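You operate a simulated robot arm through the tools that you are given. There is no shell and no other tool.

You run a simulated robot arm. Do the job below in one go: nothing can be reset, and whatever is moved stays where it is left.

Task
Clamp the purple pouch in the low steel frame, wipe off the crumbs and free the clamp.
Fine: use the folded cream cloth and put it back; the pouch stays in the low steel frame, the other pouch with crumbs as it is. What is to be rubbed or washed off counts as gone when no trace of it is left.
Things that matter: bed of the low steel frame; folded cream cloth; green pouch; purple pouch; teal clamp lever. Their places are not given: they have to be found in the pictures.

Only the result counts: the job must be done as asked and must still hold three seconds after the hand-in. Knocking over, shifting, dropping, spilling or breaking anything else fails it. Flat cloth is picked up by pressing the open fingertips on it (5 to 10 N) and closing them slowly along it; thin cloth reads only 2 to 8 mm in the jaws.

Robot
A 7-joint arm with a two-finger parallel gripper, fixed in place. Base frame: the origin is at the foot of the arm, x ahead of it, y to its left, z up; the work surface is at about z = 0. Units: m, degrees, N and s.
With the tool pointing down near the work surface it reaches from about 0.22 to 0.58 m from the base axis. Its first joint turns from -66.0 to 66.0 degrees. Payload 2.5 kg.
Tool frame: the origin (TCP) lies between the finger pads and is the grasp point; the fingertips stand 0.023 m ahead of it; z points along the fingers, y is the line along which they close. Largest opening 0.094 m; finger width 0.038, thickness 0.01; the body of the gripper, 0.054 by 0.096 m, starts 0.039 m behind the TCP.
Orientation is told as [roll, pitch, yaw] about the base's x, y, z axes, in that order, counted from this pose: with the fingers straight down and closing along the base's y, the tool's x points along the base's -x, its y along +y and its z along -z.

Tools
- The arm moves only by the tool nudge_tool. Its argument "rows" is text: rows parted by semicolons, each of 6 numbers parted by spaces: the shift along the base's x, y, z in mm, then the turn, a rotation vector about the base's x, y, z in degrees. In form: dx dy dz ax ay az; .... A call has 1 to 20 rows; each row is the pose to reach, as a shift and turn from the pose commanded when the call began. "jaw" is the gripper command, from -1 (fully open) to 1 (shut), values between in proportion, set as the call begins (left out, the last holds). A row lasts 0.2 s, in which the tool goes at most 0.05 m and 8.6 degrees; a call with a longer step from one row to the next is refused whole, and so is a gripper value outside its range. Where a pose cannot be reached the arm comes as near as it can. A force on the tool above 90 N (or 10 N above the force at the start of the call, whichever is more), or a blocked arm, ends the call early, and 0.2 s more pass. Each finger travels about 0.108 m/s and halts on what it meets, pressing with about 44 N; the grip force reading is that of the motor and also rises with nothing between the fingers. The clock runs only during rows and for 0.2 s after the last one: add rows that repeat a pose to give the fingers time. The reply holds the time, the measured pose of the TCP, the force on the tool along the base axes, the opening and the grip force, in the units named above and with some noise, with the torque about the TCP (base axes, N m) and any sound that the robot's microphone picked up, and new pictures: "views" is both (left out), scene, wrist or none.
- Cameras (640 x 400 px; columns grow to the right, rows downward): "scene" is fixed at [0.1232, -0.4038, 0.5542]; the picture's right is [0.81, -0.58, 0.00], its down [-0.27, -0.38, -0.88] and it looks along [0.52, 0.72, -0.47] (base axes); focal length 335 px, centre (320, 200). "wrist" rides on the gripper at [0.086, 0.016, -0.074] in the tool frame; the picture's right is [-0.18, 0.98, 0.00], its down [-0.58, -0.11, -0.81] and it looks along [-0.79, -0.15, 0.59] (tool axes); focal length 243 px, centre (320, 200).
- measure_at(camera, pixels): for up to 12 pixels [column, row] of the newest picture of that camera ("zoom" is the newest enlarged one), the place [x, y, z] in the base frame of the surface seen there, good to about 0.002 m. It takes no simulated time.
- enlarge(camera, box): a new picture of the part [left, top, right, bottom] of that camera's present view, enlarged. It takes no simulated time.
- finish_job(): hands the job in; it is judged then, once.

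Leave the gripper open and the arm clear of the work at the hand-in unless told otherwise.

The tools are called by a JSON object that holds its "op" and its "data". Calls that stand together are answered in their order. nudge_tool: Moves the arm, as the interface text tells. Its arguments: {"type":"object","properties":{"rows":{"type":"string"},"jaw":{"type":"number"},"views":{"type":"string","enum":["both","scene","wrist","none"]}},"required":["rows"]} The other tools are called the same way: measure_at (camera, pixels) gives the place of the surface under pixels of a picture; enlarge (camera, box) takes an enlarged picture of a part of a camera's view; finish_job () hands the job in.

At the start:

```text
time: 0.0
eef_pos: [0.3856, 0.1834, 0.2701]
tcp_rot: [0.0, 0.0, 0.0]
contact_force: [0.6, -0.1, 0.5]
moment: [-0.01, -0.01, 0.02]
opening: 0.0939
finger_force: 0.1
```

scene: 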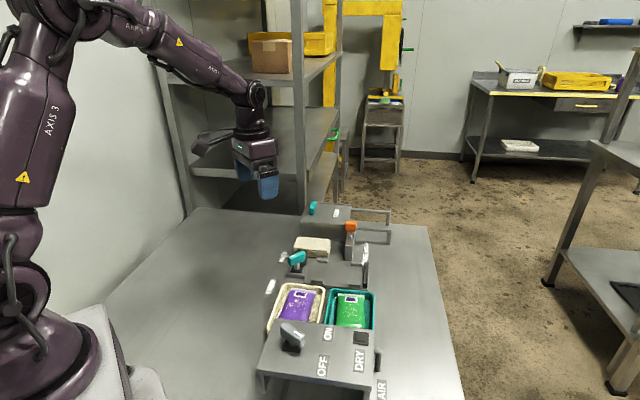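
wrist: 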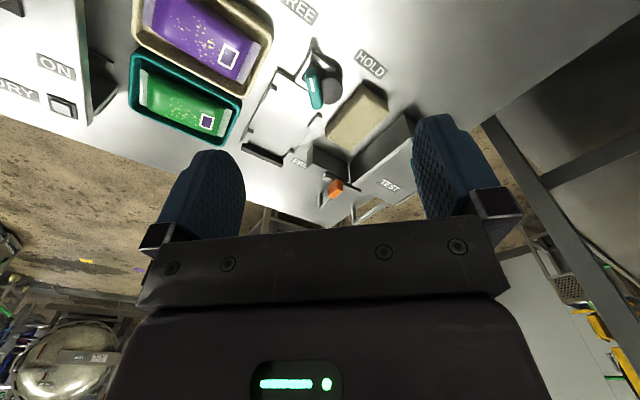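

I see a purple pouch in a cream tray, a green pouch in a teal tray, a steel frame beyond them with a teal lever, and a cream block/cloth. I'll enlarge both views.

{"op": "enlarge", "data": {"camera": "scene", "box": [240, 190, 400, 290]}}

{"op": "enlarge", "data": {"camera": "wrist", "box": [120, 0, 440, 200]}}

{"op": "enlarge", "data": {"camera": "scene", "box": [240, 270, 400, 370]}}

```text
4.00 times, centred on (320, 240) of scene
```

zoom: 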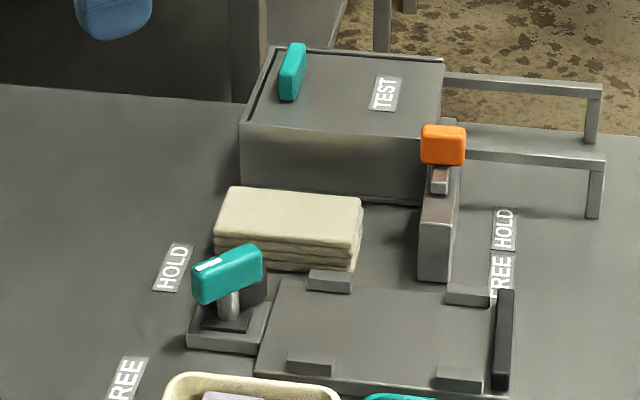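

```text
2.00 times, centred on (280, 100) of wrist
```

zoom: 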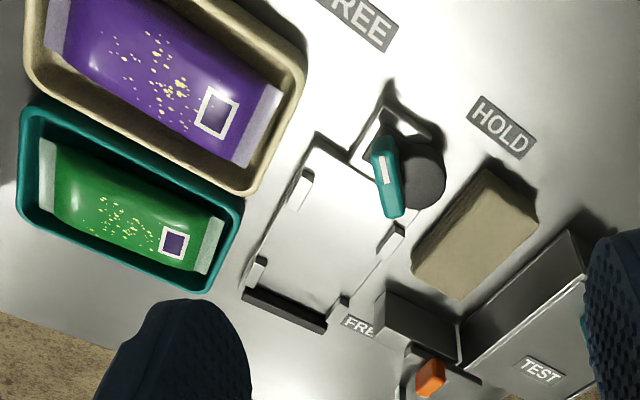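

```text
4.00 times, centred on (320, 320) of scene
```

zoom: 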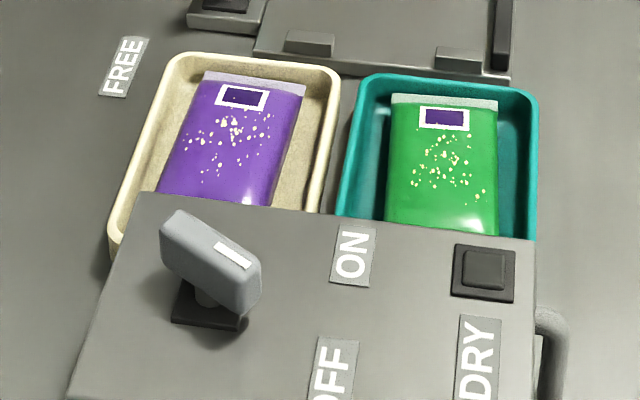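

The bed with four corner stops and the teal lever (HOLD/FREE labels) is the low frame. I'll measure the bed, lever, cloth, pouches and the surrounding things.

{"op": "measure_at", "data": {"camera": "wrist", "pixels": [[200, 35], [155, 5], [248, 70], [247, 40], [228, 56], [180, 105], [357, 120], [310, 80], [320, 100], [330, 90], [275, 120], [370, 65]]}}

{"op": "measure_at", "data": {"camera": "scene", "pixels": [[305, 282], [344, 282], [363, 265], [305, 269], [307, 279], [354, 283], [358, 262], [323, 259], [313, 242], [296, 257], [290, 276], [351, 226]]}}

{"op": "measure_at", "data": {"camera": "zoom", "pixels": [[205, 75], [305, 90], [160, 195], [270, 207], [230, 140], [180, 60], [335, 70], [115, 235], [440, 170], [240, 97], [530, 85], [330, 200]]}}

```text
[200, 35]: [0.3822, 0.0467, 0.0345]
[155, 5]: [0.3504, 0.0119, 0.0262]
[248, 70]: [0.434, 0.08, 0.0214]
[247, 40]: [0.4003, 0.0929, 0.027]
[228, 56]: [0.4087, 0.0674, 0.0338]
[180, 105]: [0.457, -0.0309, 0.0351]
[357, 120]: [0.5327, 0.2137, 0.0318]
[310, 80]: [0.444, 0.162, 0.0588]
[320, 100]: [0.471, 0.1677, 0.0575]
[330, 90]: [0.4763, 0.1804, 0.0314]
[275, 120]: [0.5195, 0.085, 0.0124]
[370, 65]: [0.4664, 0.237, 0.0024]
```

```text
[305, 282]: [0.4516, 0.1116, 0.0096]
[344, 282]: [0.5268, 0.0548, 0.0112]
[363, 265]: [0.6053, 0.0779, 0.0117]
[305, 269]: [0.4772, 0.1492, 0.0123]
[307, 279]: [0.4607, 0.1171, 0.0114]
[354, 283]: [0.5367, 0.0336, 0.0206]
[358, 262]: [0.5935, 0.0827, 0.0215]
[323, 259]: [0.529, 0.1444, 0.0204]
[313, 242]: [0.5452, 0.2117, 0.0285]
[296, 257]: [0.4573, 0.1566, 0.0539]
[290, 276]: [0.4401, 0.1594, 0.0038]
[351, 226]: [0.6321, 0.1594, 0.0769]
```

```text
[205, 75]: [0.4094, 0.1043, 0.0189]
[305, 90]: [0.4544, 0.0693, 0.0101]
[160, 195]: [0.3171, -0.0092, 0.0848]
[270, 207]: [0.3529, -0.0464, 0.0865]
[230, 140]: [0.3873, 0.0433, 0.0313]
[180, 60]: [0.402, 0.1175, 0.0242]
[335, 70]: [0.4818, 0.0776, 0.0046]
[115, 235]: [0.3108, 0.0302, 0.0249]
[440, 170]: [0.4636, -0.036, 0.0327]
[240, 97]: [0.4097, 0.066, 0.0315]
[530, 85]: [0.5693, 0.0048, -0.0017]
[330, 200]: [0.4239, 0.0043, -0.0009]
```

The bed is around (0.53, 0.10), the lever near (0.46, 0.16), the cloth near (0.54, 0.21) and the purple pouch near (0.385, 0.045). I'll move back and up for a better wrist view.

{"op": "nudge_tool", "data": {"rows": "-40 -30 15 0 0 0; -80 -60 30 0 0 0; -105 -90 40 0 0 0; -105 -110 50 0 0 0; -105 -110 50 0 0 0", "jaw": -1}}

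```text
refused: row 1 steps farther than a row can; nothing moved
```

The first step was 52 mm, just too long, so I'll use smaller steps.

{"op": "nudge_tool", "data": {"rows": "-30 -30 10 0 0 0; -60 -60 20 0 0 0; -90 -90 30 0 0 0; -105 -110 50 0 0 0; -105 -110 50 0 0 0", "jaw": -1}}

```text
time: 1.2
eef_pos: [0.2789, 0.0719, 0.3194]
tcp_rot: [0.0, 0.0, 0.1]
contact_force: [-0.2, -0.4, -0.4]
moment: [-0.04, 0.0, 0.02]
opening: 0.0942
finger_force: 0.0
```

scene: 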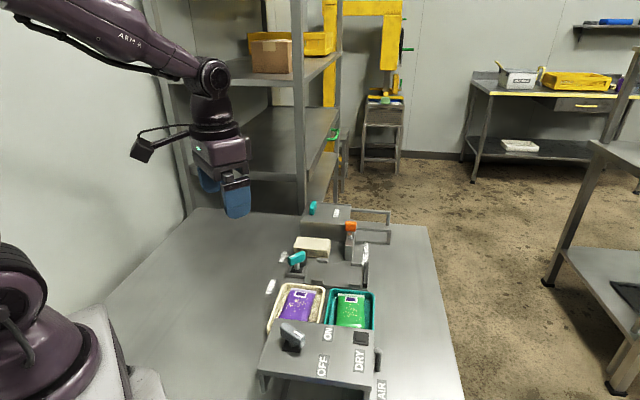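
wrist: 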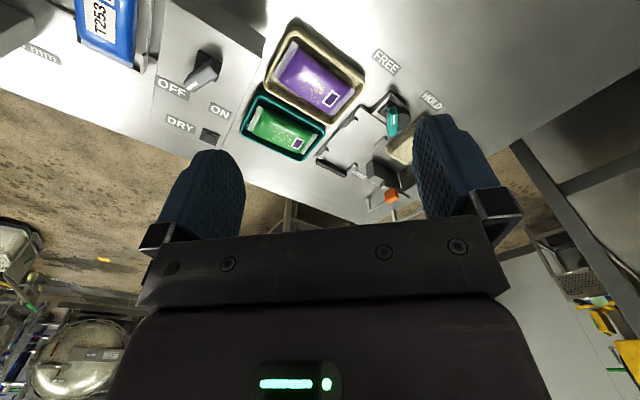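

{"op": "enlarge", "data": {"camera": "wrist", "box": [240, 10, 448, 140]}}

{"op": "enlarge", "data": {"camera": "wrist", "box": [60, 0, 268, 130]}}

{"op": "enlarge", "data": {"camera": "wrist", "box": [300, 60, 460, 220]}}

```text
3.08 times, centred on (344, 75) of wrist
```

zoom: 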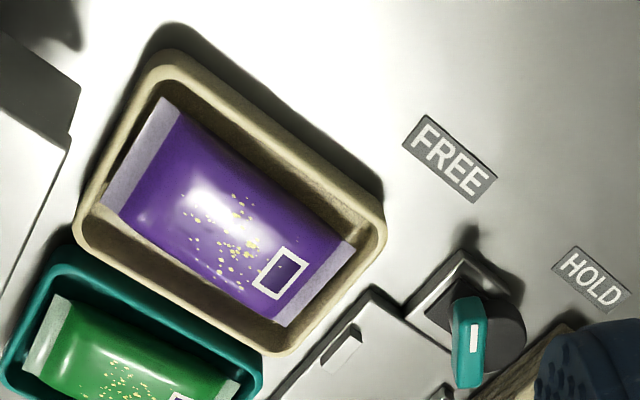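

```text
3.08 times, centred on (164, 65) of wrist
```

zoom: 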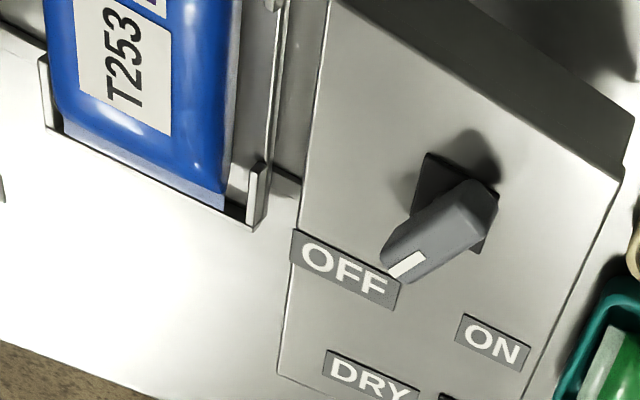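

```text
2.50 times, centred on (380, 140) of wrist
```

zoom: 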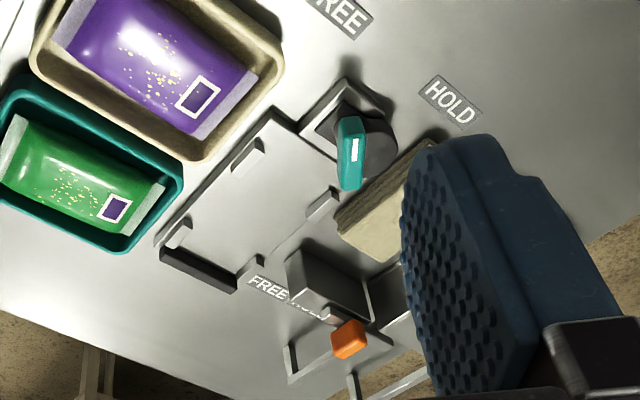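

Let me look closer at the teal lever and its labels in the scene camera.

{"op": "enlarge", "data": {"camera": "scene", "box": [260, 235, 324, 299]}}

{"op": "enlarge", "data": {"camera": "wrist", "box": [360, 40, 456, 140]}}

```text
6.25 times, centred on (292, 267) of scene
```

zoom: 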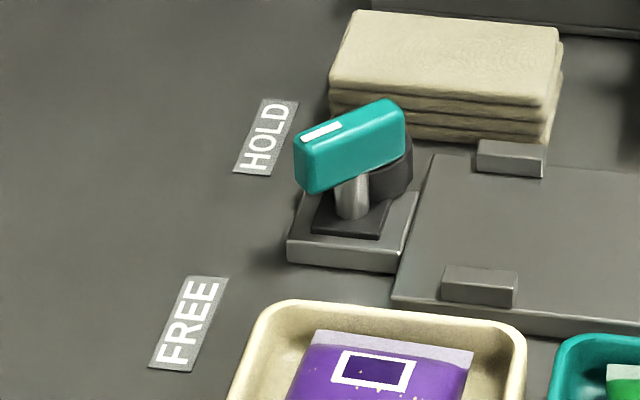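

```text
4.00 times, centred on (408, 90) of wrist
```

zoom: 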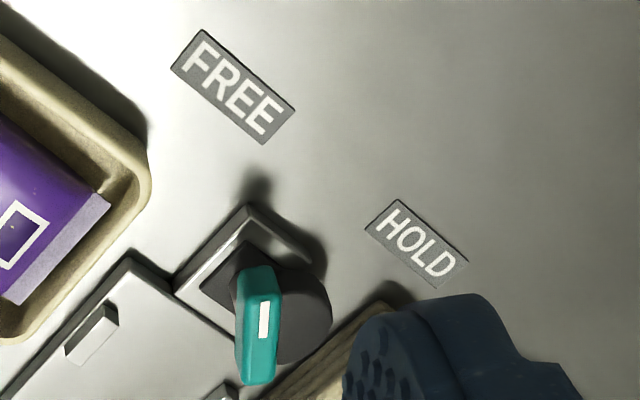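

{"op": "measure_at", "data": {"camera": "zoom", "pixels": [[262, 320], [262, 275], [255, 365], [262, 340], [246, 350], [295, 300], [320, 320], [248, 228], [415, 243], [232, 90], [210, 285], [305, 245]]}}

{"op": "measure_at", "data": {"camera": "scene", "pixels": [[290, 258], [292, 256], [299, 253], [291, 264], [295, 268], [300, 264], [296, 271], [300, 251], [303, 266], [289, 274], [272, 287], [286, 257]]}}

```text
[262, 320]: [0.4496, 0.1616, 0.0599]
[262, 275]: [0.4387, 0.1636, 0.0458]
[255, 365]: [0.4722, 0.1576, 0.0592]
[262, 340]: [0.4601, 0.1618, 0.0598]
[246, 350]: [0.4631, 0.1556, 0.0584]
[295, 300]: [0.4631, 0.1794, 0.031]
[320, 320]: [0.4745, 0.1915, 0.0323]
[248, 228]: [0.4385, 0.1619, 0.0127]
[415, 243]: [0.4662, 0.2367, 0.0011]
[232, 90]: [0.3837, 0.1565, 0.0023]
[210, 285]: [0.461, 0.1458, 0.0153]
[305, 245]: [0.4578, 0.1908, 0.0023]
```

```text
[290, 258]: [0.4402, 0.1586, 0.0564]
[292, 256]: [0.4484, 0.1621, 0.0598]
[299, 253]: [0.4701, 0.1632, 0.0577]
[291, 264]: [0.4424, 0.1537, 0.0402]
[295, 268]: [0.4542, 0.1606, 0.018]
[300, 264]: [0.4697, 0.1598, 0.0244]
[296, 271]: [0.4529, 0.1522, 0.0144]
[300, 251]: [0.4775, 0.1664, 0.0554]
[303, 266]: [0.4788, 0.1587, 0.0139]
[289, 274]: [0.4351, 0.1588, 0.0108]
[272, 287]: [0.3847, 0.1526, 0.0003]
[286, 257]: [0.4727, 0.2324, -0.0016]
```

The white pointer on the teal lever faces −x, towards FREE at (0.384, 0.155). HOLD lies towards +y at (0.467, 0.235). Next I'll measure the pouch, tray and bed outlines.

{"op": "enlarge", "data": {"camera": "wrist", "box": [240, 10, 400, 110]}}

```text
4.00 times, centred on (320, 60) of wrist
```

zoom: 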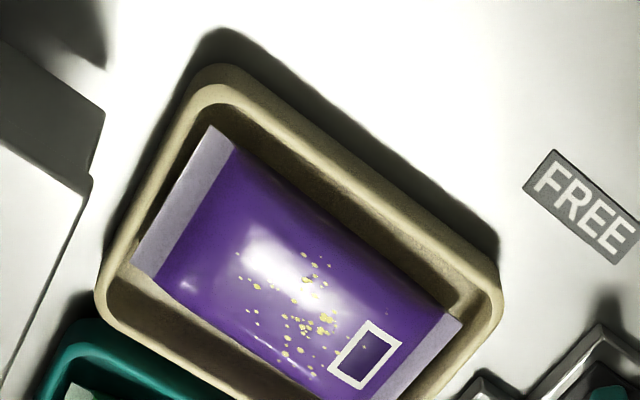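

{"op": "measure_at", "data": {"camera": "zoom", "pixels": [[212, 128], [136, 268], [460, 320], [235, 150], [160, 282], [440, 312], [330, 250], [225, 300], [320, 175], [345, 185], [215, 350], [195, 365]]}}

{"op": "measure_at", "data": {"camera": "zoom", "pixels": [[215, 90], [495, 280], [105, 300], [410, 250], [320, 200], [205, 340], [290, 220], [250, 270], [150, 290], [70, 340], [90, 180], [110, 120]]}}

{"op": "measure_at", "data": {"camera": "wrist", "pixels": [[326, 115], [332, 110], [300, 110], [310, 75], [360, 108], [345, 165], [400, 120], [280, 45], [318, 155], [345, 120], [370, 130], [385, 145]]}}

```text
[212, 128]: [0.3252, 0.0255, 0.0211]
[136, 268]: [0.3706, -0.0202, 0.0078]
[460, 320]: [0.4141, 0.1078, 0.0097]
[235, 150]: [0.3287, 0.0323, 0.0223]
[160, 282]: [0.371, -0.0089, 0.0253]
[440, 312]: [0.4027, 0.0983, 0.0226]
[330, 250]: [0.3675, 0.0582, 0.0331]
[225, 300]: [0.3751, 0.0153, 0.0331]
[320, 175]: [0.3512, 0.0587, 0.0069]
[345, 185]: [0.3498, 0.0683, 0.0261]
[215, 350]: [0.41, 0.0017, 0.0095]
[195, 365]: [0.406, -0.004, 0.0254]
```

```text
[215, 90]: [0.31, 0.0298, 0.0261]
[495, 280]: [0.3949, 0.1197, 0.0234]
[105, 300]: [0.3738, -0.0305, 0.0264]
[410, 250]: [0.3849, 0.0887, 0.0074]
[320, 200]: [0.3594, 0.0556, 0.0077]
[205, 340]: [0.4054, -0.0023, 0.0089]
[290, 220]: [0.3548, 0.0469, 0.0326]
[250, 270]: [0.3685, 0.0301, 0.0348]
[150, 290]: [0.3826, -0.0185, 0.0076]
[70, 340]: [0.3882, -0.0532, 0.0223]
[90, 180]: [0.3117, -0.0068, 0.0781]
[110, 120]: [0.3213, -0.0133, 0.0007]
```

```text
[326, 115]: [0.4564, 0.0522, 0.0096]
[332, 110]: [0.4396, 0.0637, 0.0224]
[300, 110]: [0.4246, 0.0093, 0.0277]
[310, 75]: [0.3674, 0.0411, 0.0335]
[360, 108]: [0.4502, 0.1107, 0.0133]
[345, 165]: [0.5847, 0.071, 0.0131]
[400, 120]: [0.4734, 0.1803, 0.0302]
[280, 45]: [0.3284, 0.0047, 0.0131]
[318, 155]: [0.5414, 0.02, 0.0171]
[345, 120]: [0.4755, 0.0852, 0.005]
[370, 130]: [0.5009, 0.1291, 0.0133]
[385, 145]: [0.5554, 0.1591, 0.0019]
```

The tray axis lies at about 46° and the bed is aligned the same way. Its stops suggest the pouch must lie a quarter turn from how it lies now. Next I'll turn the tool to about −133° in the air to see whether that yaw can be reached, so the camera stays away from the ON/OFF box. It also gives a steep view of pouch and bed.

{"op": "nudge_tool", "data": {"rows": "10 0 0 0 0 -8.3; 20 0 0 0 0 -16.6; 30 0 0 0 0 -25; 40 0 0 0 0 -33.3; 50 0 0 0 0 -41.6; 60 0 0 0 0 -50; 70 0 0 0 0 -58.3; 80 0 0 0 0 -66.6; 90 0 0 0 0 -75; 100 0 0 0 0 -83.3; 110 0 0 0 0 -91.6; 120 0 0 0 0 -100; 130 0 0 0 0 -108.3; 140 0 0 0 0 -116.6; 140 0 0 0 0 -125; 140 0 0 0 0 -133.4; 140 0 0 0 0 -133.4"}}

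```text
time: 4.8
eef_pos: [0.4201, 0.072, 0.3207]
tcp_rot: [-0.1, 0.0, -133.4]
contact_force: [0.9, 0.0, 0.0]
moment: [-0.01, -0.03, 0.02]
opening: 0.0939
finger_force: 0.1
```

scene: 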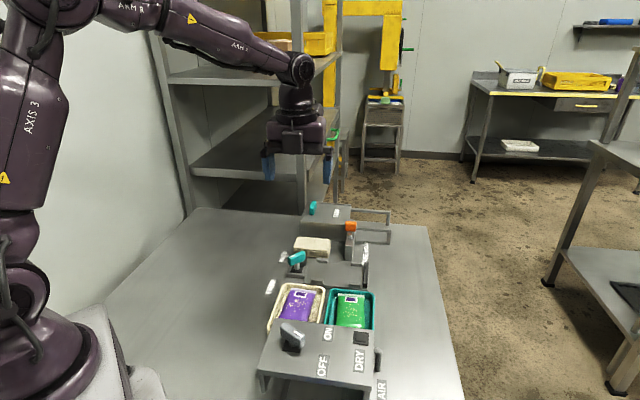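
wrist: 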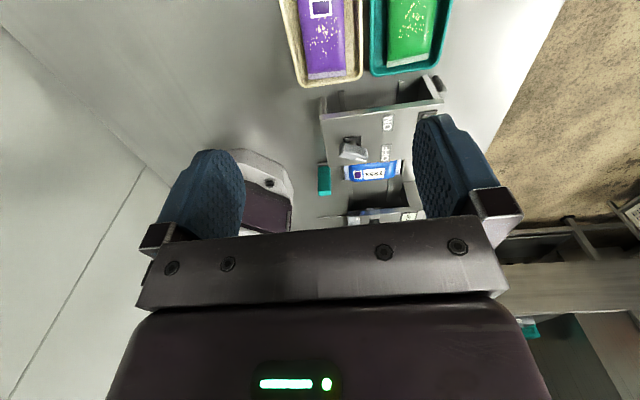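

The yaw of −133.4° is reachable. I'll move back along +u for a steep view of the pouch and bed.

{"op": "nudge_tool", "data": {"rows": "25 25 0 0 0 0; 50 50 0 0 0 0; 75 80 0 0 0 0; 75 80 0 0 0 0", "views": "wrist"}}

{"op": "enlarge", "data": {"camera": "wrist", "box": [230, 0, 470, 150]}}

```text
time: 5.8
eef_pos: [0.4956, 0.1523, 0.32]
tcp_rot: [-0.1, 0.0, -133.4]
contact_force: [0.9, 0.5, -0.7]
moment: [0.01, 0.04, -0.02]
opening: 0.0942
finger_force: 0.1
```

wrist: 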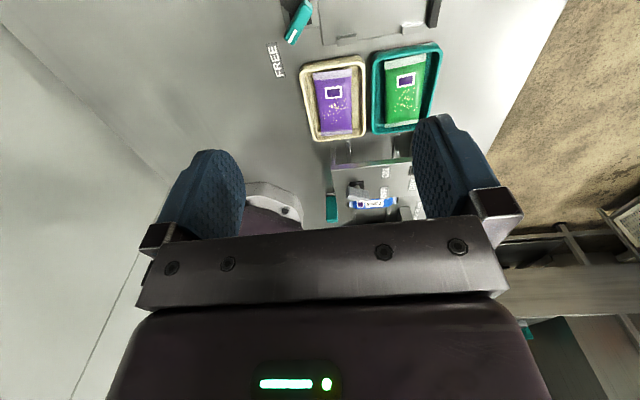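

```text
2.67 times, centred on (350, 75) of wrist
```

zoom: 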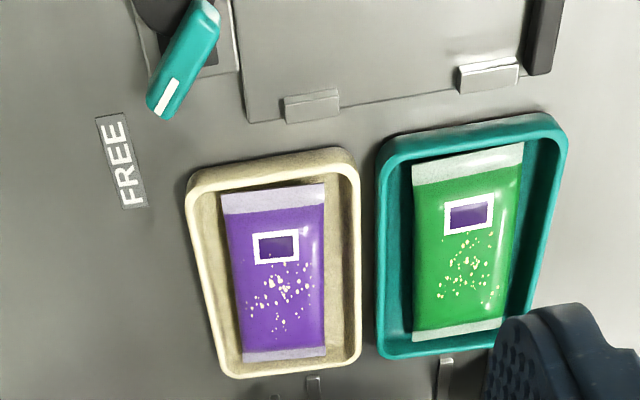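

Good steep view. I'll measure pouch corners and tray walls in this zoom.

{"op": "measure_at", "data": {"camera": "zoom", "pixels": [[223, 200], [321, 190], [244, 358], [323, 352], [232, 270], [323, 270], [275, 275], [202, 275], [356, 270], [222, 275], [342, 270], [329, 270]]}}

{"op": "measure_at", "data": {"camera": "zoom", "pixels": [[250, 120], [525, 78], [310, 98], [490, 68], [238, 60], [400, 50], [545, 40], [285, 100], [338, 95], [462, 70], [517, 65], [150, 60]]}}

{"op": "measure_at", "data": {"camera": "zoom", "pixels": [[270, 165], [270, 150], [270, 182], [290, 368], [290, 360], [190, 190], [345, 155], [235, 370], [355, 345], [280, 200], [280, 355], [165, 100]]}}

```text
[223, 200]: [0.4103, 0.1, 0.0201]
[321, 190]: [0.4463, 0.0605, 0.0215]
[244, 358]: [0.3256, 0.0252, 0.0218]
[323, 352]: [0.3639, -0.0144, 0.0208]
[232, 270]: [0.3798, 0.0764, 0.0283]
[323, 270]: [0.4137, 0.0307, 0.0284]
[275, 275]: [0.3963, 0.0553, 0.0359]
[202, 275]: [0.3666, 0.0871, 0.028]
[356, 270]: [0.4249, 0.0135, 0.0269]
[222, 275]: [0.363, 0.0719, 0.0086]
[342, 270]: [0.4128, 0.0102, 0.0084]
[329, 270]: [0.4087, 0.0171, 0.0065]
```

```text
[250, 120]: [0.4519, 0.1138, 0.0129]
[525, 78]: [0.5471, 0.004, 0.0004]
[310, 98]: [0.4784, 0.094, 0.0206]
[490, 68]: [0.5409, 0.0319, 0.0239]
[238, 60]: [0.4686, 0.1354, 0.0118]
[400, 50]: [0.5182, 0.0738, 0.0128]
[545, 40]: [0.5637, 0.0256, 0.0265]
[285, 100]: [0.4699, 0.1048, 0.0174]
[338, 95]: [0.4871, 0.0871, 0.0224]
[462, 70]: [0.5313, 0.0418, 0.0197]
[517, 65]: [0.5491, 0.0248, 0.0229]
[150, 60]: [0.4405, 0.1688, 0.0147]
```

```text
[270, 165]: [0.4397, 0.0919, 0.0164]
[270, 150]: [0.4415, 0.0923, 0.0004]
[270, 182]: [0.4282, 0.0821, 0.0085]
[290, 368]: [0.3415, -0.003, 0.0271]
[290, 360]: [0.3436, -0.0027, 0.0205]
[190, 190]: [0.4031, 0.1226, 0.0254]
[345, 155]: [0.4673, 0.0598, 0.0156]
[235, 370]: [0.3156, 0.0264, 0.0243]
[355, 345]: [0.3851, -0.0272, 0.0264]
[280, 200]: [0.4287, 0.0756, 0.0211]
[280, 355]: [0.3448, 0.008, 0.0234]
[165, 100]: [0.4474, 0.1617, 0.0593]
```

The pouch centre is (0.387, 0.043), its axis at about 42.5°, 0.114 m long and about 0.057 m wide. The tray interior is about 0.083 m wide. I'll go above it with the jaws preset to about 0.062 m (jaw −0.32).

{"op": "nudge_tool", "data": {"rows": "-18 -18 -33 0 0 -1; -36 -37 -67 0 0 -2; -54 -55 -100 0 0 -3; -72 -74 -133 0 0 -3; -90 -92 -167 0 0 -3; -108 -110.5 -210 0 0 -3; -108 -110.5 -225 0 0 -3; -108 -110.5 -225 0 0 -3", "jaw": -0.32}}

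{"op": "enlarge", "data": {"camera": "wrist", "box": [200, 40, 440, 190]}}

```text
refused: row 6 steps farther than a row can; nothing moved
```

```text
2.67 times, centred on (320, 115) of wrist
```

zoom: 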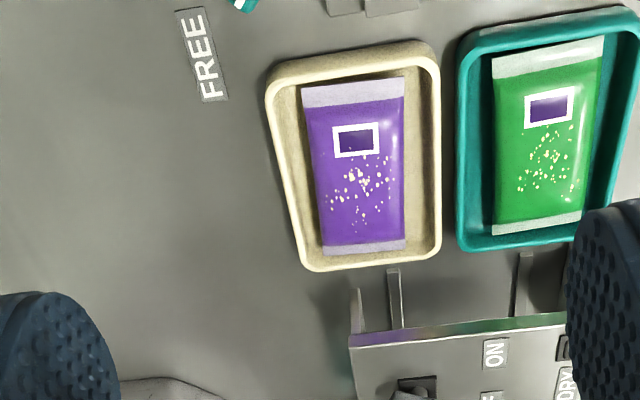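

Row 6 was too long; I'll shorten it.

{"op": "nudge_tool", "data": {"rows": "-18 -18 -33 0 0 -1; -36 -37 -67 0 0 -2; -54 -55 -100 0 0 -3; -72 -74 -133 0 0 -3; -90 -92 -167 0 0 -3; -108 -110.5 -200 0 0 -3; -108 -110.5 -225 0 0 -3; -108 -110.5 -225 0 0 -3", "jaw": -0.32}}

{"op": "enlarge", "data": {"camera": "wrist", "box": [200, 40, 440, 190]}}

```text
time: 7.6
eef_pos: [0.3881, 0.04, 0.0952]
tcp_rot: [0.1, -0.1, -136.3]
contact_force: [1.1, 0.4, 1.0]
moment: [0.01, 0.01, 0.02]
opening: 0.0621
finger_force: 0.1
```

scene: 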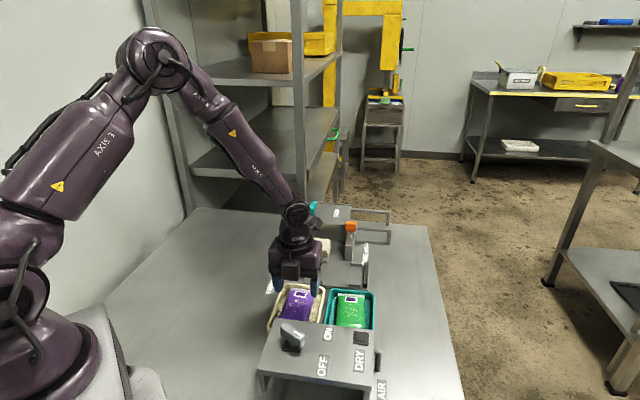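
wrist: 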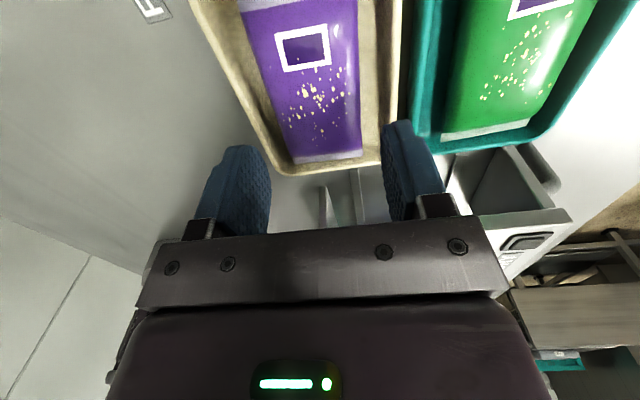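

```text
2.67 times, centred on (320, 115) of wrist
```

zoom: 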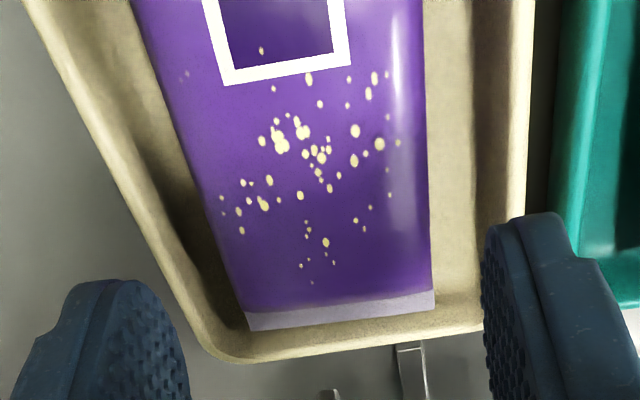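

Closer now. I'll measure the pouch sides and inner wall edges near the middle of the pouch.

{"op": "measure_at", "data": {"camera": "zoom", "pixels": [[190, 140], [425, 140], [165, 60], [424, 60], [150, 170], [110, 170], [440, 170], [480, 170], [505, 170], [522, 170], [85, 130], [175, 220]]}}

{"op": "measure_at", "data": {"camera": "zoom", "pixels": [[250, 325], [433, 305], [242, 300], [433, 290], [130, 110], [65, 90], [500, 60], [515, 60], [530, 60], [470, 60], [205, 180], [426, 180]]}}

```text
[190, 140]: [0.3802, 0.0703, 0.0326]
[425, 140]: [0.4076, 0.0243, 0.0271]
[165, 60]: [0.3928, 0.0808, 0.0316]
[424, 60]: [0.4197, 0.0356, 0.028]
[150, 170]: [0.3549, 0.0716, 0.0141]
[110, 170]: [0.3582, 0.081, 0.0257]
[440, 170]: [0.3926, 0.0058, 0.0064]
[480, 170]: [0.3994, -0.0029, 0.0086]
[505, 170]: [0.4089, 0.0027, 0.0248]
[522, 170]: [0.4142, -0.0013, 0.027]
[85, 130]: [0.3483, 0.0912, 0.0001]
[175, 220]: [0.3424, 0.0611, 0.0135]
```

```text
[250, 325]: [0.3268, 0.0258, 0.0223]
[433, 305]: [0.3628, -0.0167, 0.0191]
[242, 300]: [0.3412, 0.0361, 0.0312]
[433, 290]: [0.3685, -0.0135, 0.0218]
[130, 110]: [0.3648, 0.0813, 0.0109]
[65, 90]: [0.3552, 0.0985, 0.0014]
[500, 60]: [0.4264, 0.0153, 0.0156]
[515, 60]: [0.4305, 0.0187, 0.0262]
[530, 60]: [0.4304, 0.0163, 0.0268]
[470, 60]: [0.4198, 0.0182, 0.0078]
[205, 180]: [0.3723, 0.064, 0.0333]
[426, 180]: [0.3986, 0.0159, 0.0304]
```

The pouch axis is 42°, with its sides at ±27.5 mm and the inner walls about 16 mm beyond each side, so the fingers fit. I'll turn slightly to align, come down partway and re-read the pose.

{"op": "nudge_tool", "data": {"rows": "0 0 -10 0 0 -1.5; 0 0 -20 0 0 -1.5; 0 0 -20 0 0 -1.5; 0 0 -20 0 0 -1.5", "views": "wrist"}}

{"op": "nudge_tool", "data": {"rows": "0 0 0 0 0 0", "views": "none"}}

{"op": "nudge_tool", "data": {"rows": "0 0 0 0 0 0", "views": "none"}}

```text
time: 8.6
eef_pos: [0.3874, 0.0414, 0.075]
tcp_rot: [0.0, 0.0, -137.9]
contact_force: [0.1, 0.4, -0.5]
moment: [0.01, -0.01, -0.03]
opening: 0.0619
finger_force: 0.1
```

wrist: 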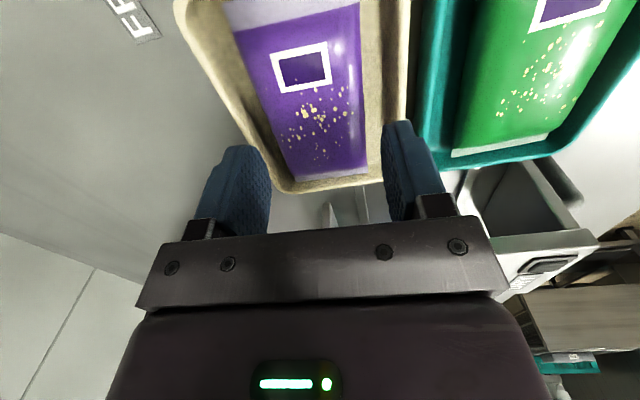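

```text
time: 9.0
eef_pos: [0.3873, 0.0409, 0.0745]
tcp_rot: [-0.1, 0.0, -137.9]
contact_force: [-0.6, -0.1, -0.2]
moment: [0.02, -0.03, 0.0]
opening: 0.0621
finger_force: 0.1
```

```text
time: 9.4
eef_pos: [0.3876, 0.0409, 0.0762]
tcp_rot: [0.0, -0.1, -137.9]
contact_force: [0.1, 0.9, 0.8]
moment: [0.02, -0.01, 0.0]
opening: 0.0619
finger_force: 0.2
```

The mean pose is about 1.2 mm off-centre, so I'll correct it and lower until the tips are at rim height.

{"op": "nudge_tool", "data": {"rows": "-0.8 0.9 -8 0 0 0; -0.8 0.9 -16 0 0 0; -0.8 0.9 -23 0 0 0; -0.8 0.9 -23 0 0 0"}}

{"op": "enlarge", "data": {"camera": "wrist", "box": [200, 40, 440, 190]}}

{"op": "enlarge", "data": {"camera": "scene", "box": [250, 260, 346, 320]}}

```text
time: 10.4
eef_pos: [0.3865, 0.042, 0.0526]
tcp_rot: [0.0, -0.1, -137.8]
contact_force: [0.2, -0.2, -0.1]
moment: [0.04, -0.01, -0.01]
opening: 0.0622
finger_force: 0.2
```

scene: 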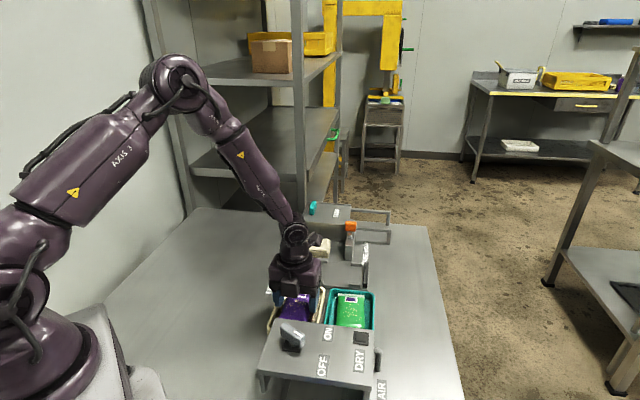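
wrist: 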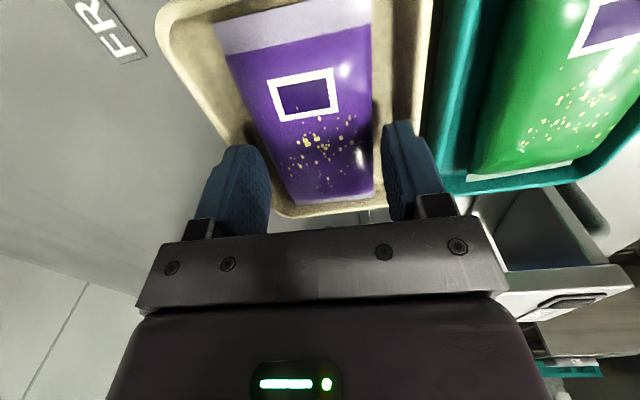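

```text
2.67 times, centred on (320, 115) of wrist
```

zoom: 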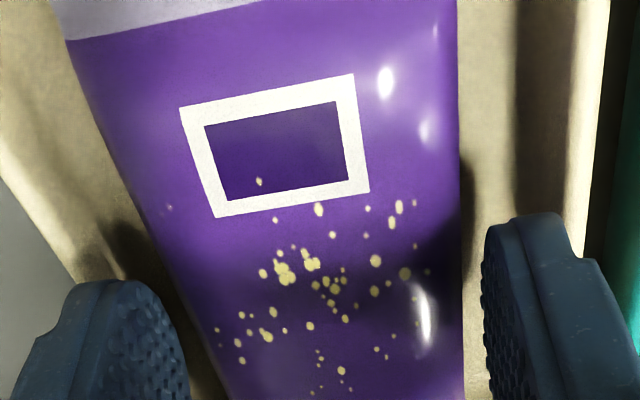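

```text
6.67 times, centred on (298, 290) of scene
```

zoom: 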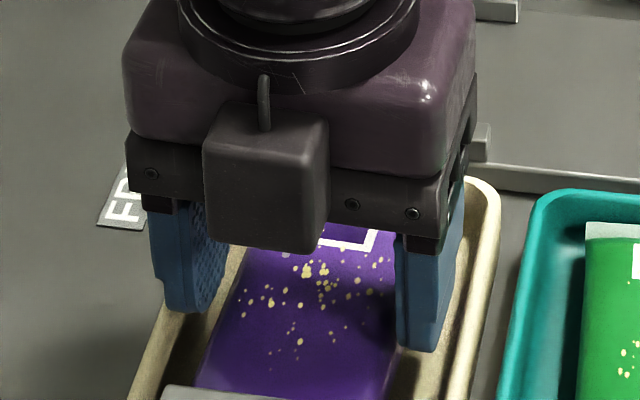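

{"op": "enlarge", "data": {"camera": "wrist", "box": [180, 90, 292, 160]}}

{"op": "measure_at", "data": {"camera": "wrist", "pixels": [[232, 149], [243, 146], [258, 150], [215, 165], [222, 135], [230, 135], [395, 124], [408, 124], [385, 135], [426, 120], [270, 190], [374, 185]]}}

```text
5.71 times, centred on (236, 125) of wrist
```

zoom: 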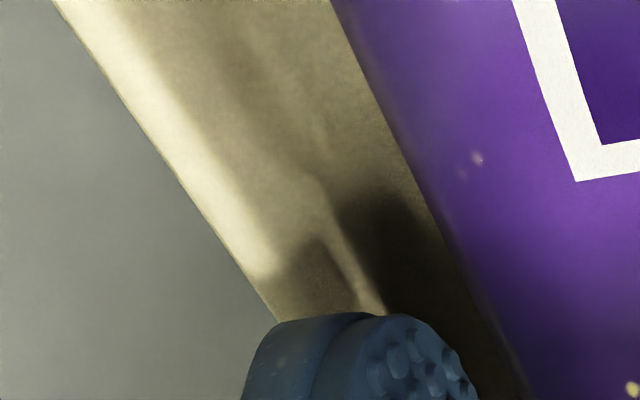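

```text
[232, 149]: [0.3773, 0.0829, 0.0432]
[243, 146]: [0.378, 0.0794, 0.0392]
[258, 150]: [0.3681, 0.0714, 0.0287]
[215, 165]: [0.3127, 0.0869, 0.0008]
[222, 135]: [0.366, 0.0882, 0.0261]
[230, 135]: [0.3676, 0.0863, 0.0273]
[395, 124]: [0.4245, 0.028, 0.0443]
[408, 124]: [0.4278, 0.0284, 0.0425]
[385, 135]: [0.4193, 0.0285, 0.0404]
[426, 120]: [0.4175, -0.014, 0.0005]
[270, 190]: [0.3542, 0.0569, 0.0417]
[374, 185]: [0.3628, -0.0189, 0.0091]
```

The fingers sit between the pouch and the inner walls on both sides. I'll go down to tip height of about 13 mm, watching the force.

{"op": "nudge_tool", "data": {"rows": "0 0 -4 0 0 0; 0 0 -8 0 0 0; 0 0 -8 0 0 0", "views": "none"}}

{"op": "nudge_tool", "data": {"rows": "0 0 -4 0 0 0; 0 0 -8 0 0 0; 0 0 -8 0 0 0", "views": "wrist"}}

```text
time: 11.2
eef_pos: [0.3859, 0.0412, 0.0436]
tcp_rot: [0.0, -0.1, -137.9]
contact_force: [0.3, 0.3, -0.1]
moment: [0.0, 0.0, 0.01]
opening: 0.062
finger_force: 0.1
```

```text
time: 12.0
eef_pos: [0.3866, 0.0419, 0.0366]
tcp_rot: [0.0, 0.0, -137.9]
contact_force: [-0.1, 0.1, -0.6]
moment: [0.03, -0.03, 0.02]
opening: 0.0621
finger_force: 0.0
```

wrist: 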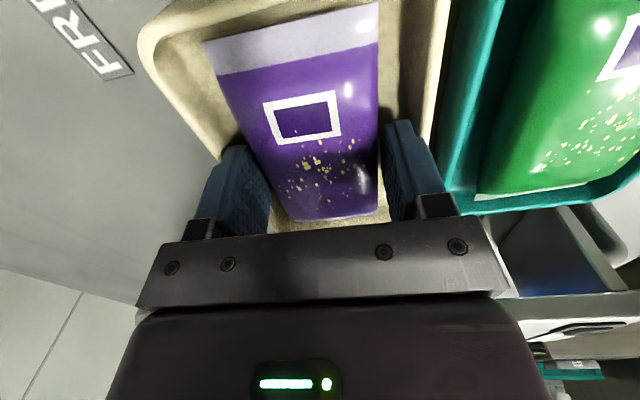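

No contact. I'll close gently towards 0.050 m.

{"op": "nudge_tool", "data": {"rows": "0 0 0 0 0 0; 0 0 0 0 0 0; 0 0 0 0 0 0", "views": "wrist", "jaw": -0.06}}

```text
time: 12.8
eef_pos: [0.3881, 0.0431, 0.0364]
tcp_rot: [0.0, 0.0, -137.9]
contact_force: [0.0, 0.4, 0.1]
moment: [0.0, 0.01, -0.01]
opening: 0.0589
finger_force: 44.5
```

wrist: 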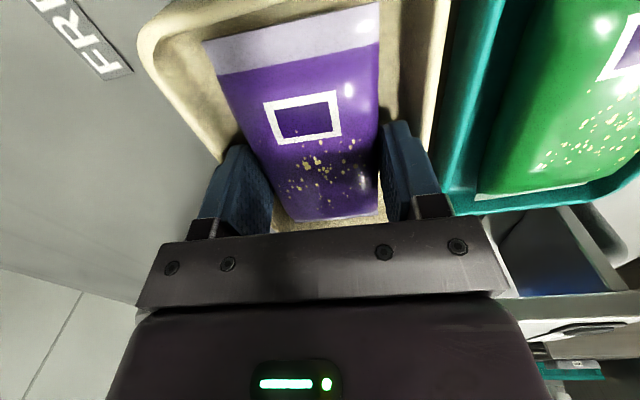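

Gripped at 0.0589 m. I'll lift slowly and check.

{"op": "nudge_tool", "data": {"rows": "0 0 5 0 0 0; 0 0 12 0 0 0; 0 0 25 0 0 0; 0 0 40 0 0 0; 0 0 60 0 0 0; 0 0 80 0 0 0; 0 0 80 0 0 0"}}

```text
time: 14.4
eef_pos: [0.385, 0.0407, 0.1163]
tcp_rot: [0.0, -0.1, -137.9]
contact_force: [-0.6, 0.0, -0.5]
moment: [0.01, 0.0, 0.01]
opening: 0.0593
finger_force: 43.6
```

scene: 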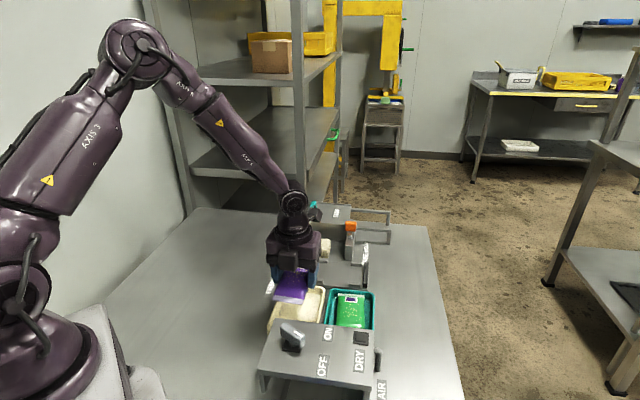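
wrist: 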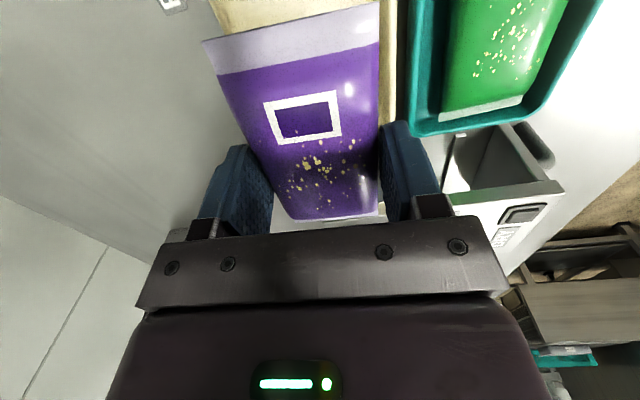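

The pouch is lifted. I'll raise it and turn by +92° so that its length runs along the bed, parked where the scene camera sees the bed freely.

{"op": "nudge_tool", "data": {"rows": "0 0 30 0 0 0; 5 5 60 0 0 8.4; 10 10 90 0 0 16.8; 15 15 120 0 0 25.2; 20 20 150 0 0 33.6; 25 25 170 0 0 42; 30 30 190 0 0 50.4; 35 30 190 0 0 58.8; 40 30 190 0 0 67.2; 40 30 190 0 0 75.6; 40 30 190 0 0 84; 40 30 190 0 0 92.4; 40 30 190 0 0 92.4"}}

{"op": "enlarge", "data": {"camera": "scene", "box": [272, 225, 400, 305]}}

```text
time: 17.2
eef_pos: [0.4254, 0.072, 0.3058]
tcp_rot: [-0.1, -0.1, -45.4]
contact_force: [-0.3, 0.1, -1.9]
moment: [-0.01, 0.01, 0.02]
opening: 0.059
finger_force: 44.0
```

scene: 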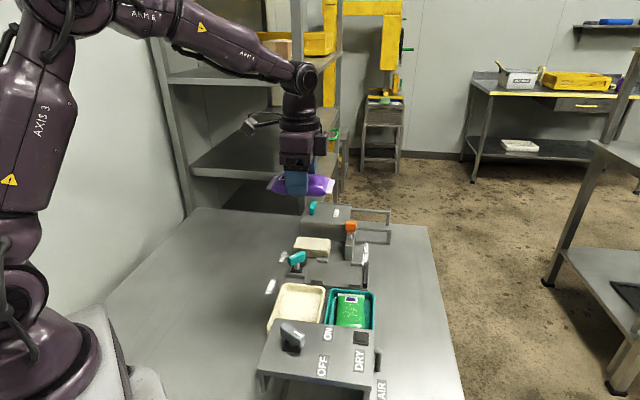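
wrist: 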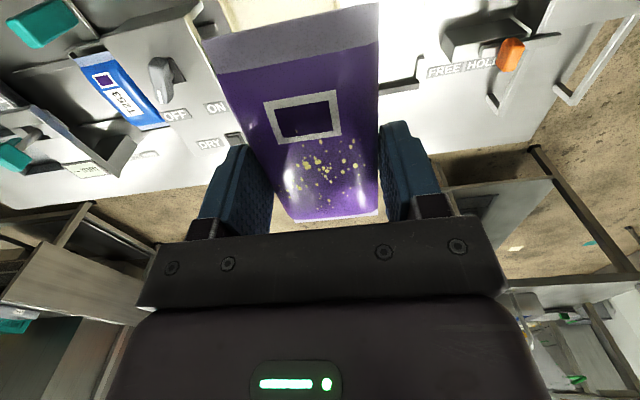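

```text
5.00 times, centred on (336, 265) of scene
```

zoom: 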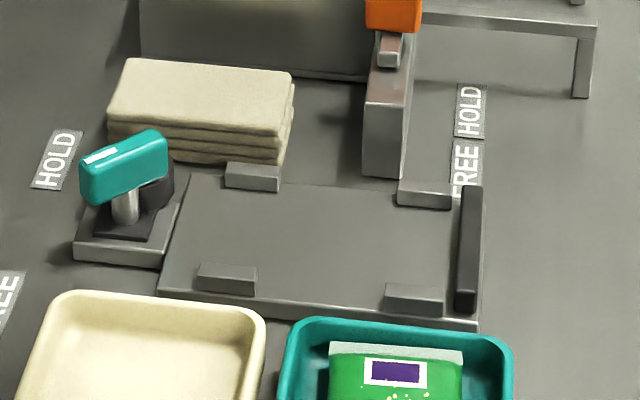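

Clear view of the bed: I'll measure the stops' inner edges, the black end bar and the left edge.

{"op": "measure_at", "data": {"camera": "zoom", "pixels": [[200, 264], [256, 268], [388, 284], [442, 288], [228, 186], [278, 190], [400, 204], [450, 207], [458, 300], [464, 200], [160, 288], [190, 178]]}}

{"op": "measure_at", "data": {"camera": "zoom", "pixels": [[467, 250], [455, 250], [320, 240], [400, 330], [475, 328], [165, 180], [160, 195], [125, 210], [85, 165], [160, 140], [125, 235], [110, 240]]}}

```text
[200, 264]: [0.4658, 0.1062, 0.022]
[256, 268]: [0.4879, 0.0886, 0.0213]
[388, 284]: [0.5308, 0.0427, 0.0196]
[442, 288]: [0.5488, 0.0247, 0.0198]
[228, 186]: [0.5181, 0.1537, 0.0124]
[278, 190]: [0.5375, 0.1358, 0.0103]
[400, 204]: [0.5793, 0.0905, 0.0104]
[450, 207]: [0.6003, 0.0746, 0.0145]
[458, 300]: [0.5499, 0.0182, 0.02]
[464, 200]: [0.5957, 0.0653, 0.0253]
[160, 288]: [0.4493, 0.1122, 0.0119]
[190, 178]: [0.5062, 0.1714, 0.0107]
```

```text
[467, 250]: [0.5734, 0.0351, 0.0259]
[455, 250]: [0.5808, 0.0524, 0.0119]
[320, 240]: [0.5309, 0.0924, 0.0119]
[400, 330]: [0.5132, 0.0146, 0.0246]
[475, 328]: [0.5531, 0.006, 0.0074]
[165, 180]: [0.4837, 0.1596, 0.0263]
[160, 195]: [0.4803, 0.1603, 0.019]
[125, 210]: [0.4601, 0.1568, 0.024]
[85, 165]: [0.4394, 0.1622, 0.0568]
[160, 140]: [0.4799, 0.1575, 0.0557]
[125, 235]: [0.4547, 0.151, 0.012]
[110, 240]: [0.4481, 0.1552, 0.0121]
```

The stops' inner gap is 70 mm and the bed centre works out at (0.5335, 0.0897), with its long axis at about −44.5°. I'll move above the bed at z = 0.12.

{"op": "nudge_tool", "data": {"rows": "18 3 -25 0 0 0.9; 36 6 -55 0 0 0.9; 54 9 -85 0 0 0.9; 72 12 -115 0 0 0.9; 90 15 -145 0 0 0.9; 108 18 -175 0 0 0.9; 108 18 -186 0 0 0.9; 108 18 -186 0 0 0.9; 108 18 -186 0 0 0.9"}}

{"op": "enlarge", "data": {"camera": "scene", "box": [272, 205, 400, 285]}}

{"op": "nudge_tool", "data": {"rows": "0 0 0 0 0 0", "views": "none"}}

{"op": "nudge_tool", "data": {"rows": "0 0 0 0 0 0", "views": "none"}}

```text
time: 19.2
eef_pos: [0.535, 0.0927, 0.119]
tcp_rot: [0.0, 0.0, -44.7]
contact_force: [0.1, 0.1, -1.7]
moment: [0.01, 0.02, 0.05]
opening: 0.0591
finger_force: 44.1
```

scene: 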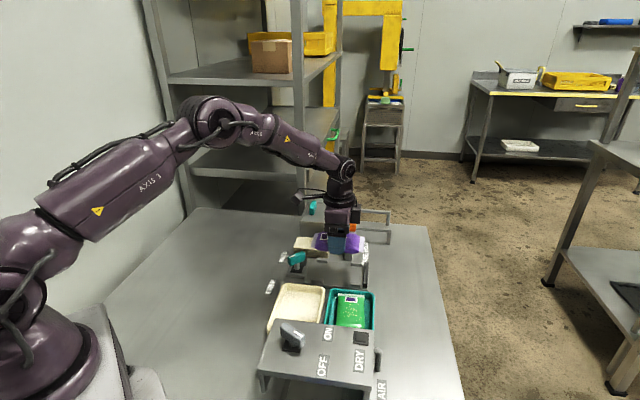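
wrist: 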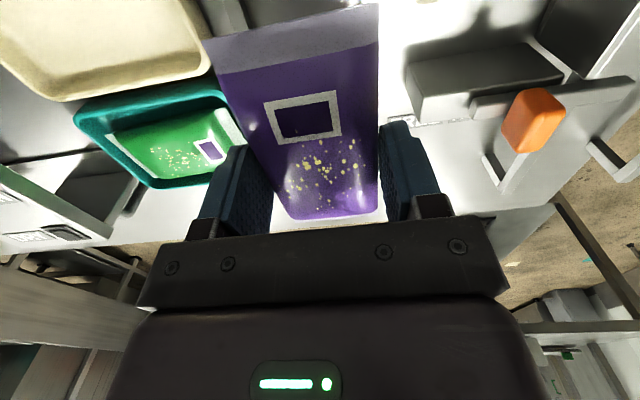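

```text
5.00 times, centred on (336, 245) of scene
```

zoom: 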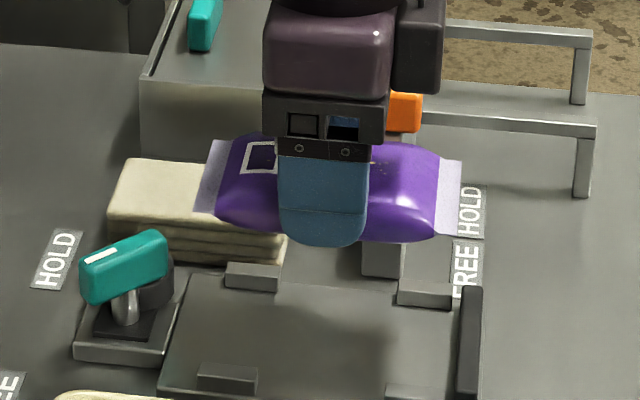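

```text
time: 19.6
eef_pos: [0.5352, 0.0932, 0.1185]
tcp_rot: [0.0, 0.0, -44.6]
contact_force: [0.4, 0.0, -1.2]
moment: [-0.01, 0.0, 0.03]
opening: 0.0594
finger_force: 44.2
```

```text
time: 20.0
eef_pos: [0.5348, 0.0922, 0.12]
tcp_rot: [0.0, 0.0, -44.6]
contact_force: [0.0, -0.2, -1.0]
moment: [0.02, 0.0, 0.03]
opening: 0.0593
finger_force: 43.6
```

I'll measure the held pouch's ends to check its centring relative to the tool.

{"op": "measure_at", "data": {"camera": "zoom", "pixels": [[214, 143], [198, 208], [460, 163], [445, 233], [205, 180], [452, 200], [240, 205], [420, 215]]}}

```text
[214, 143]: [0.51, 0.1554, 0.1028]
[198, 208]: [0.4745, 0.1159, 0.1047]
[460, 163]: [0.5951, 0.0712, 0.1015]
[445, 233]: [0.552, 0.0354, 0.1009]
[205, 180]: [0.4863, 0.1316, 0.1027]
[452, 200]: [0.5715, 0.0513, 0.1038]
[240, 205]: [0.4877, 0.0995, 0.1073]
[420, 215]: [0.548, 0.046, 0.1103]
```

The pouch is centred 2–3 mm towards −w of the tool. I'll shift slightly and lower to about 1 cm above the bed, then check.

{"op": "nudge_tool", "data": {"rows": "-0.7 -3.5 -15 0 0 0; -0.7 -3.5 -30 0 0 0; -0.7 -3.5 -45 0 0 0; -0.7 -3.5 -58 0 0 0; -0.7 -3.5 -66 0 0 0; -0.7 -3.5 -66 0 0 0"}}

{"op": "enlarge", "data": {"camera": "scene", "box": [272, 220, 400, 300]}}

```text
time: 21.4
eef_pos: [0.5335, 0.0885, 0.0545]
tcp_rot: [-0.1, 0.0, -44.6]
contact_force: [-0.7, 0.3, -0.6]
moment: [-0.03, 0.01, 0.01]
opening: 0.0591
finger_force: 43.4
```

scene: 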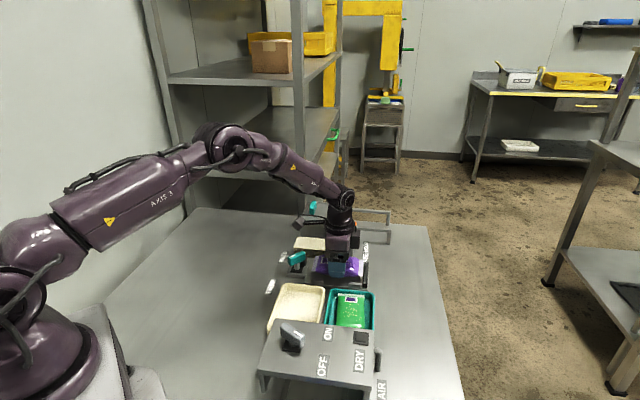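
wrist: 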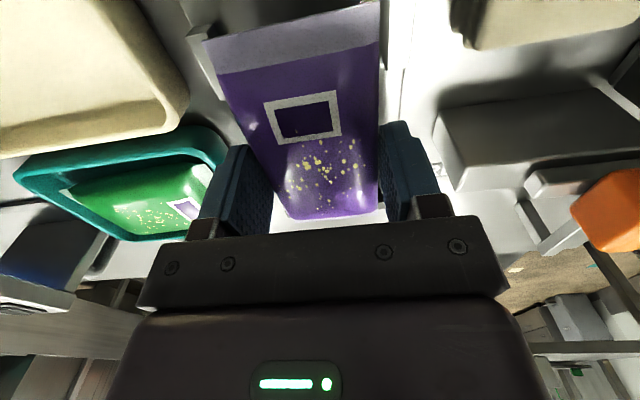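

```text
5.00 times, centred on (336, 260) of scene
```

zoom: 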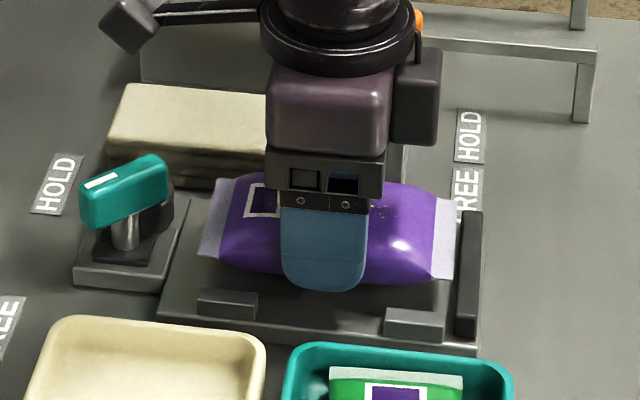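

It looks well aligned. I'll lower the last centimetre gently.

{"op": "nudge_tool", "data": {"rows": "0 0 -4 0 0 0; 0 0 -8 0 0 0; 0 0 -8 0 0 0", "views": "none"}}

{"op": "nudge_tool", "data": {"rows": "0 0 -2 0 0 0; 0 0 -2 0 0 0", "views": "none"}}

{"op": "enlarge", "data": {"camera": "scene", "box": [272, 220, 400, 300]}}

```text
time: 22.2
eef_pos: [0.5326, 0.0875, 0.0463]
tcp_rot: [0.0, 0.0, -44.6]
contact_force: [-0.3, -0.6, -1.3]
moment: [0.01, 0.02, 0.0]
opening: 0.0592
finger_force: 43.4
```

```text
time: 22.8
eef_pos: [0.5336, 0.0878, 0.0436]
tcp_rot: [0.0, 0.0, -44.5]
contact_force: [-0.6, 0.2, -0.8]
moment: [-0.02, -0.03, -0.04]
opening: 0.0588
finger_force: 44.1
```

```text
5.00 times, centred on (336, 260) of scene
```

zoom: 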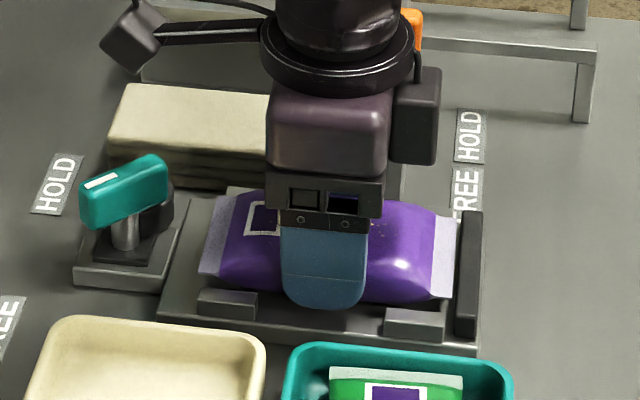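

{"op": "nudge_tool", "data": {"rows": "0.5 1 -1.5 0 0 0; 0.5 1 -1.5 0 0 0", "views": "none"}}

{"op": "nudge_tool", "data": {"rows": "0 0 -1 0 0 0; 0 0 -1 0 0 0", "views": "none"}}

```text
time: 23.4
eef_pos: [0.5346, 0.088, 0.0429]
tcp_rot: [0.0, 0.1, -44.5]
contact_force: [-0.9, 0.0, -1.3]
moment: [0.0, -0.01, 0.02]
opening: 0.0589
finger_force: 44.5
```

```text
time: 24.0
eef_pos: [0.5335, 0.0891, 0.0424]
tcp_rot: [0.0, 0.0, -44.6]
contact_force: [-0.2, -0.3, -0.1]
moment: [0.01, 0.02, 0.05]
opening: 0.0591
finger_force: 43.5
```

{"op": "nudge_tool", "data": {"rows": "0 0 -1 0 0 0; 0 0 -1 0 0 0", "views": "none"}}

{"op": "nudge_tool", "data": {"rows": "0 0 -1 0 0 0; 0 0 -1 0 0 0", "views": "none"}}

```text
time: 24.6
eef_pos: [0.5347, 0.0886, 0.0418]
tcp_rot: [0.1, 0.1, -44.5]
contact_force: [-5.7, -0.3, 16.0]
moment: [-0.01, 0.38, 0.0]
opening: 0.0591
finger_force: 43.8
```

```text
time: 25.2
eef_pos: [0.5343, 0.0895, 0.0422]
tcp_rot: [0.2, -0.1, -44.6]
contact_force: [-11.7, -0.5, 35.1]
moment: [0.06, 0.63, 0.02]
opening: 0.0591
finger_force: 43.6
```

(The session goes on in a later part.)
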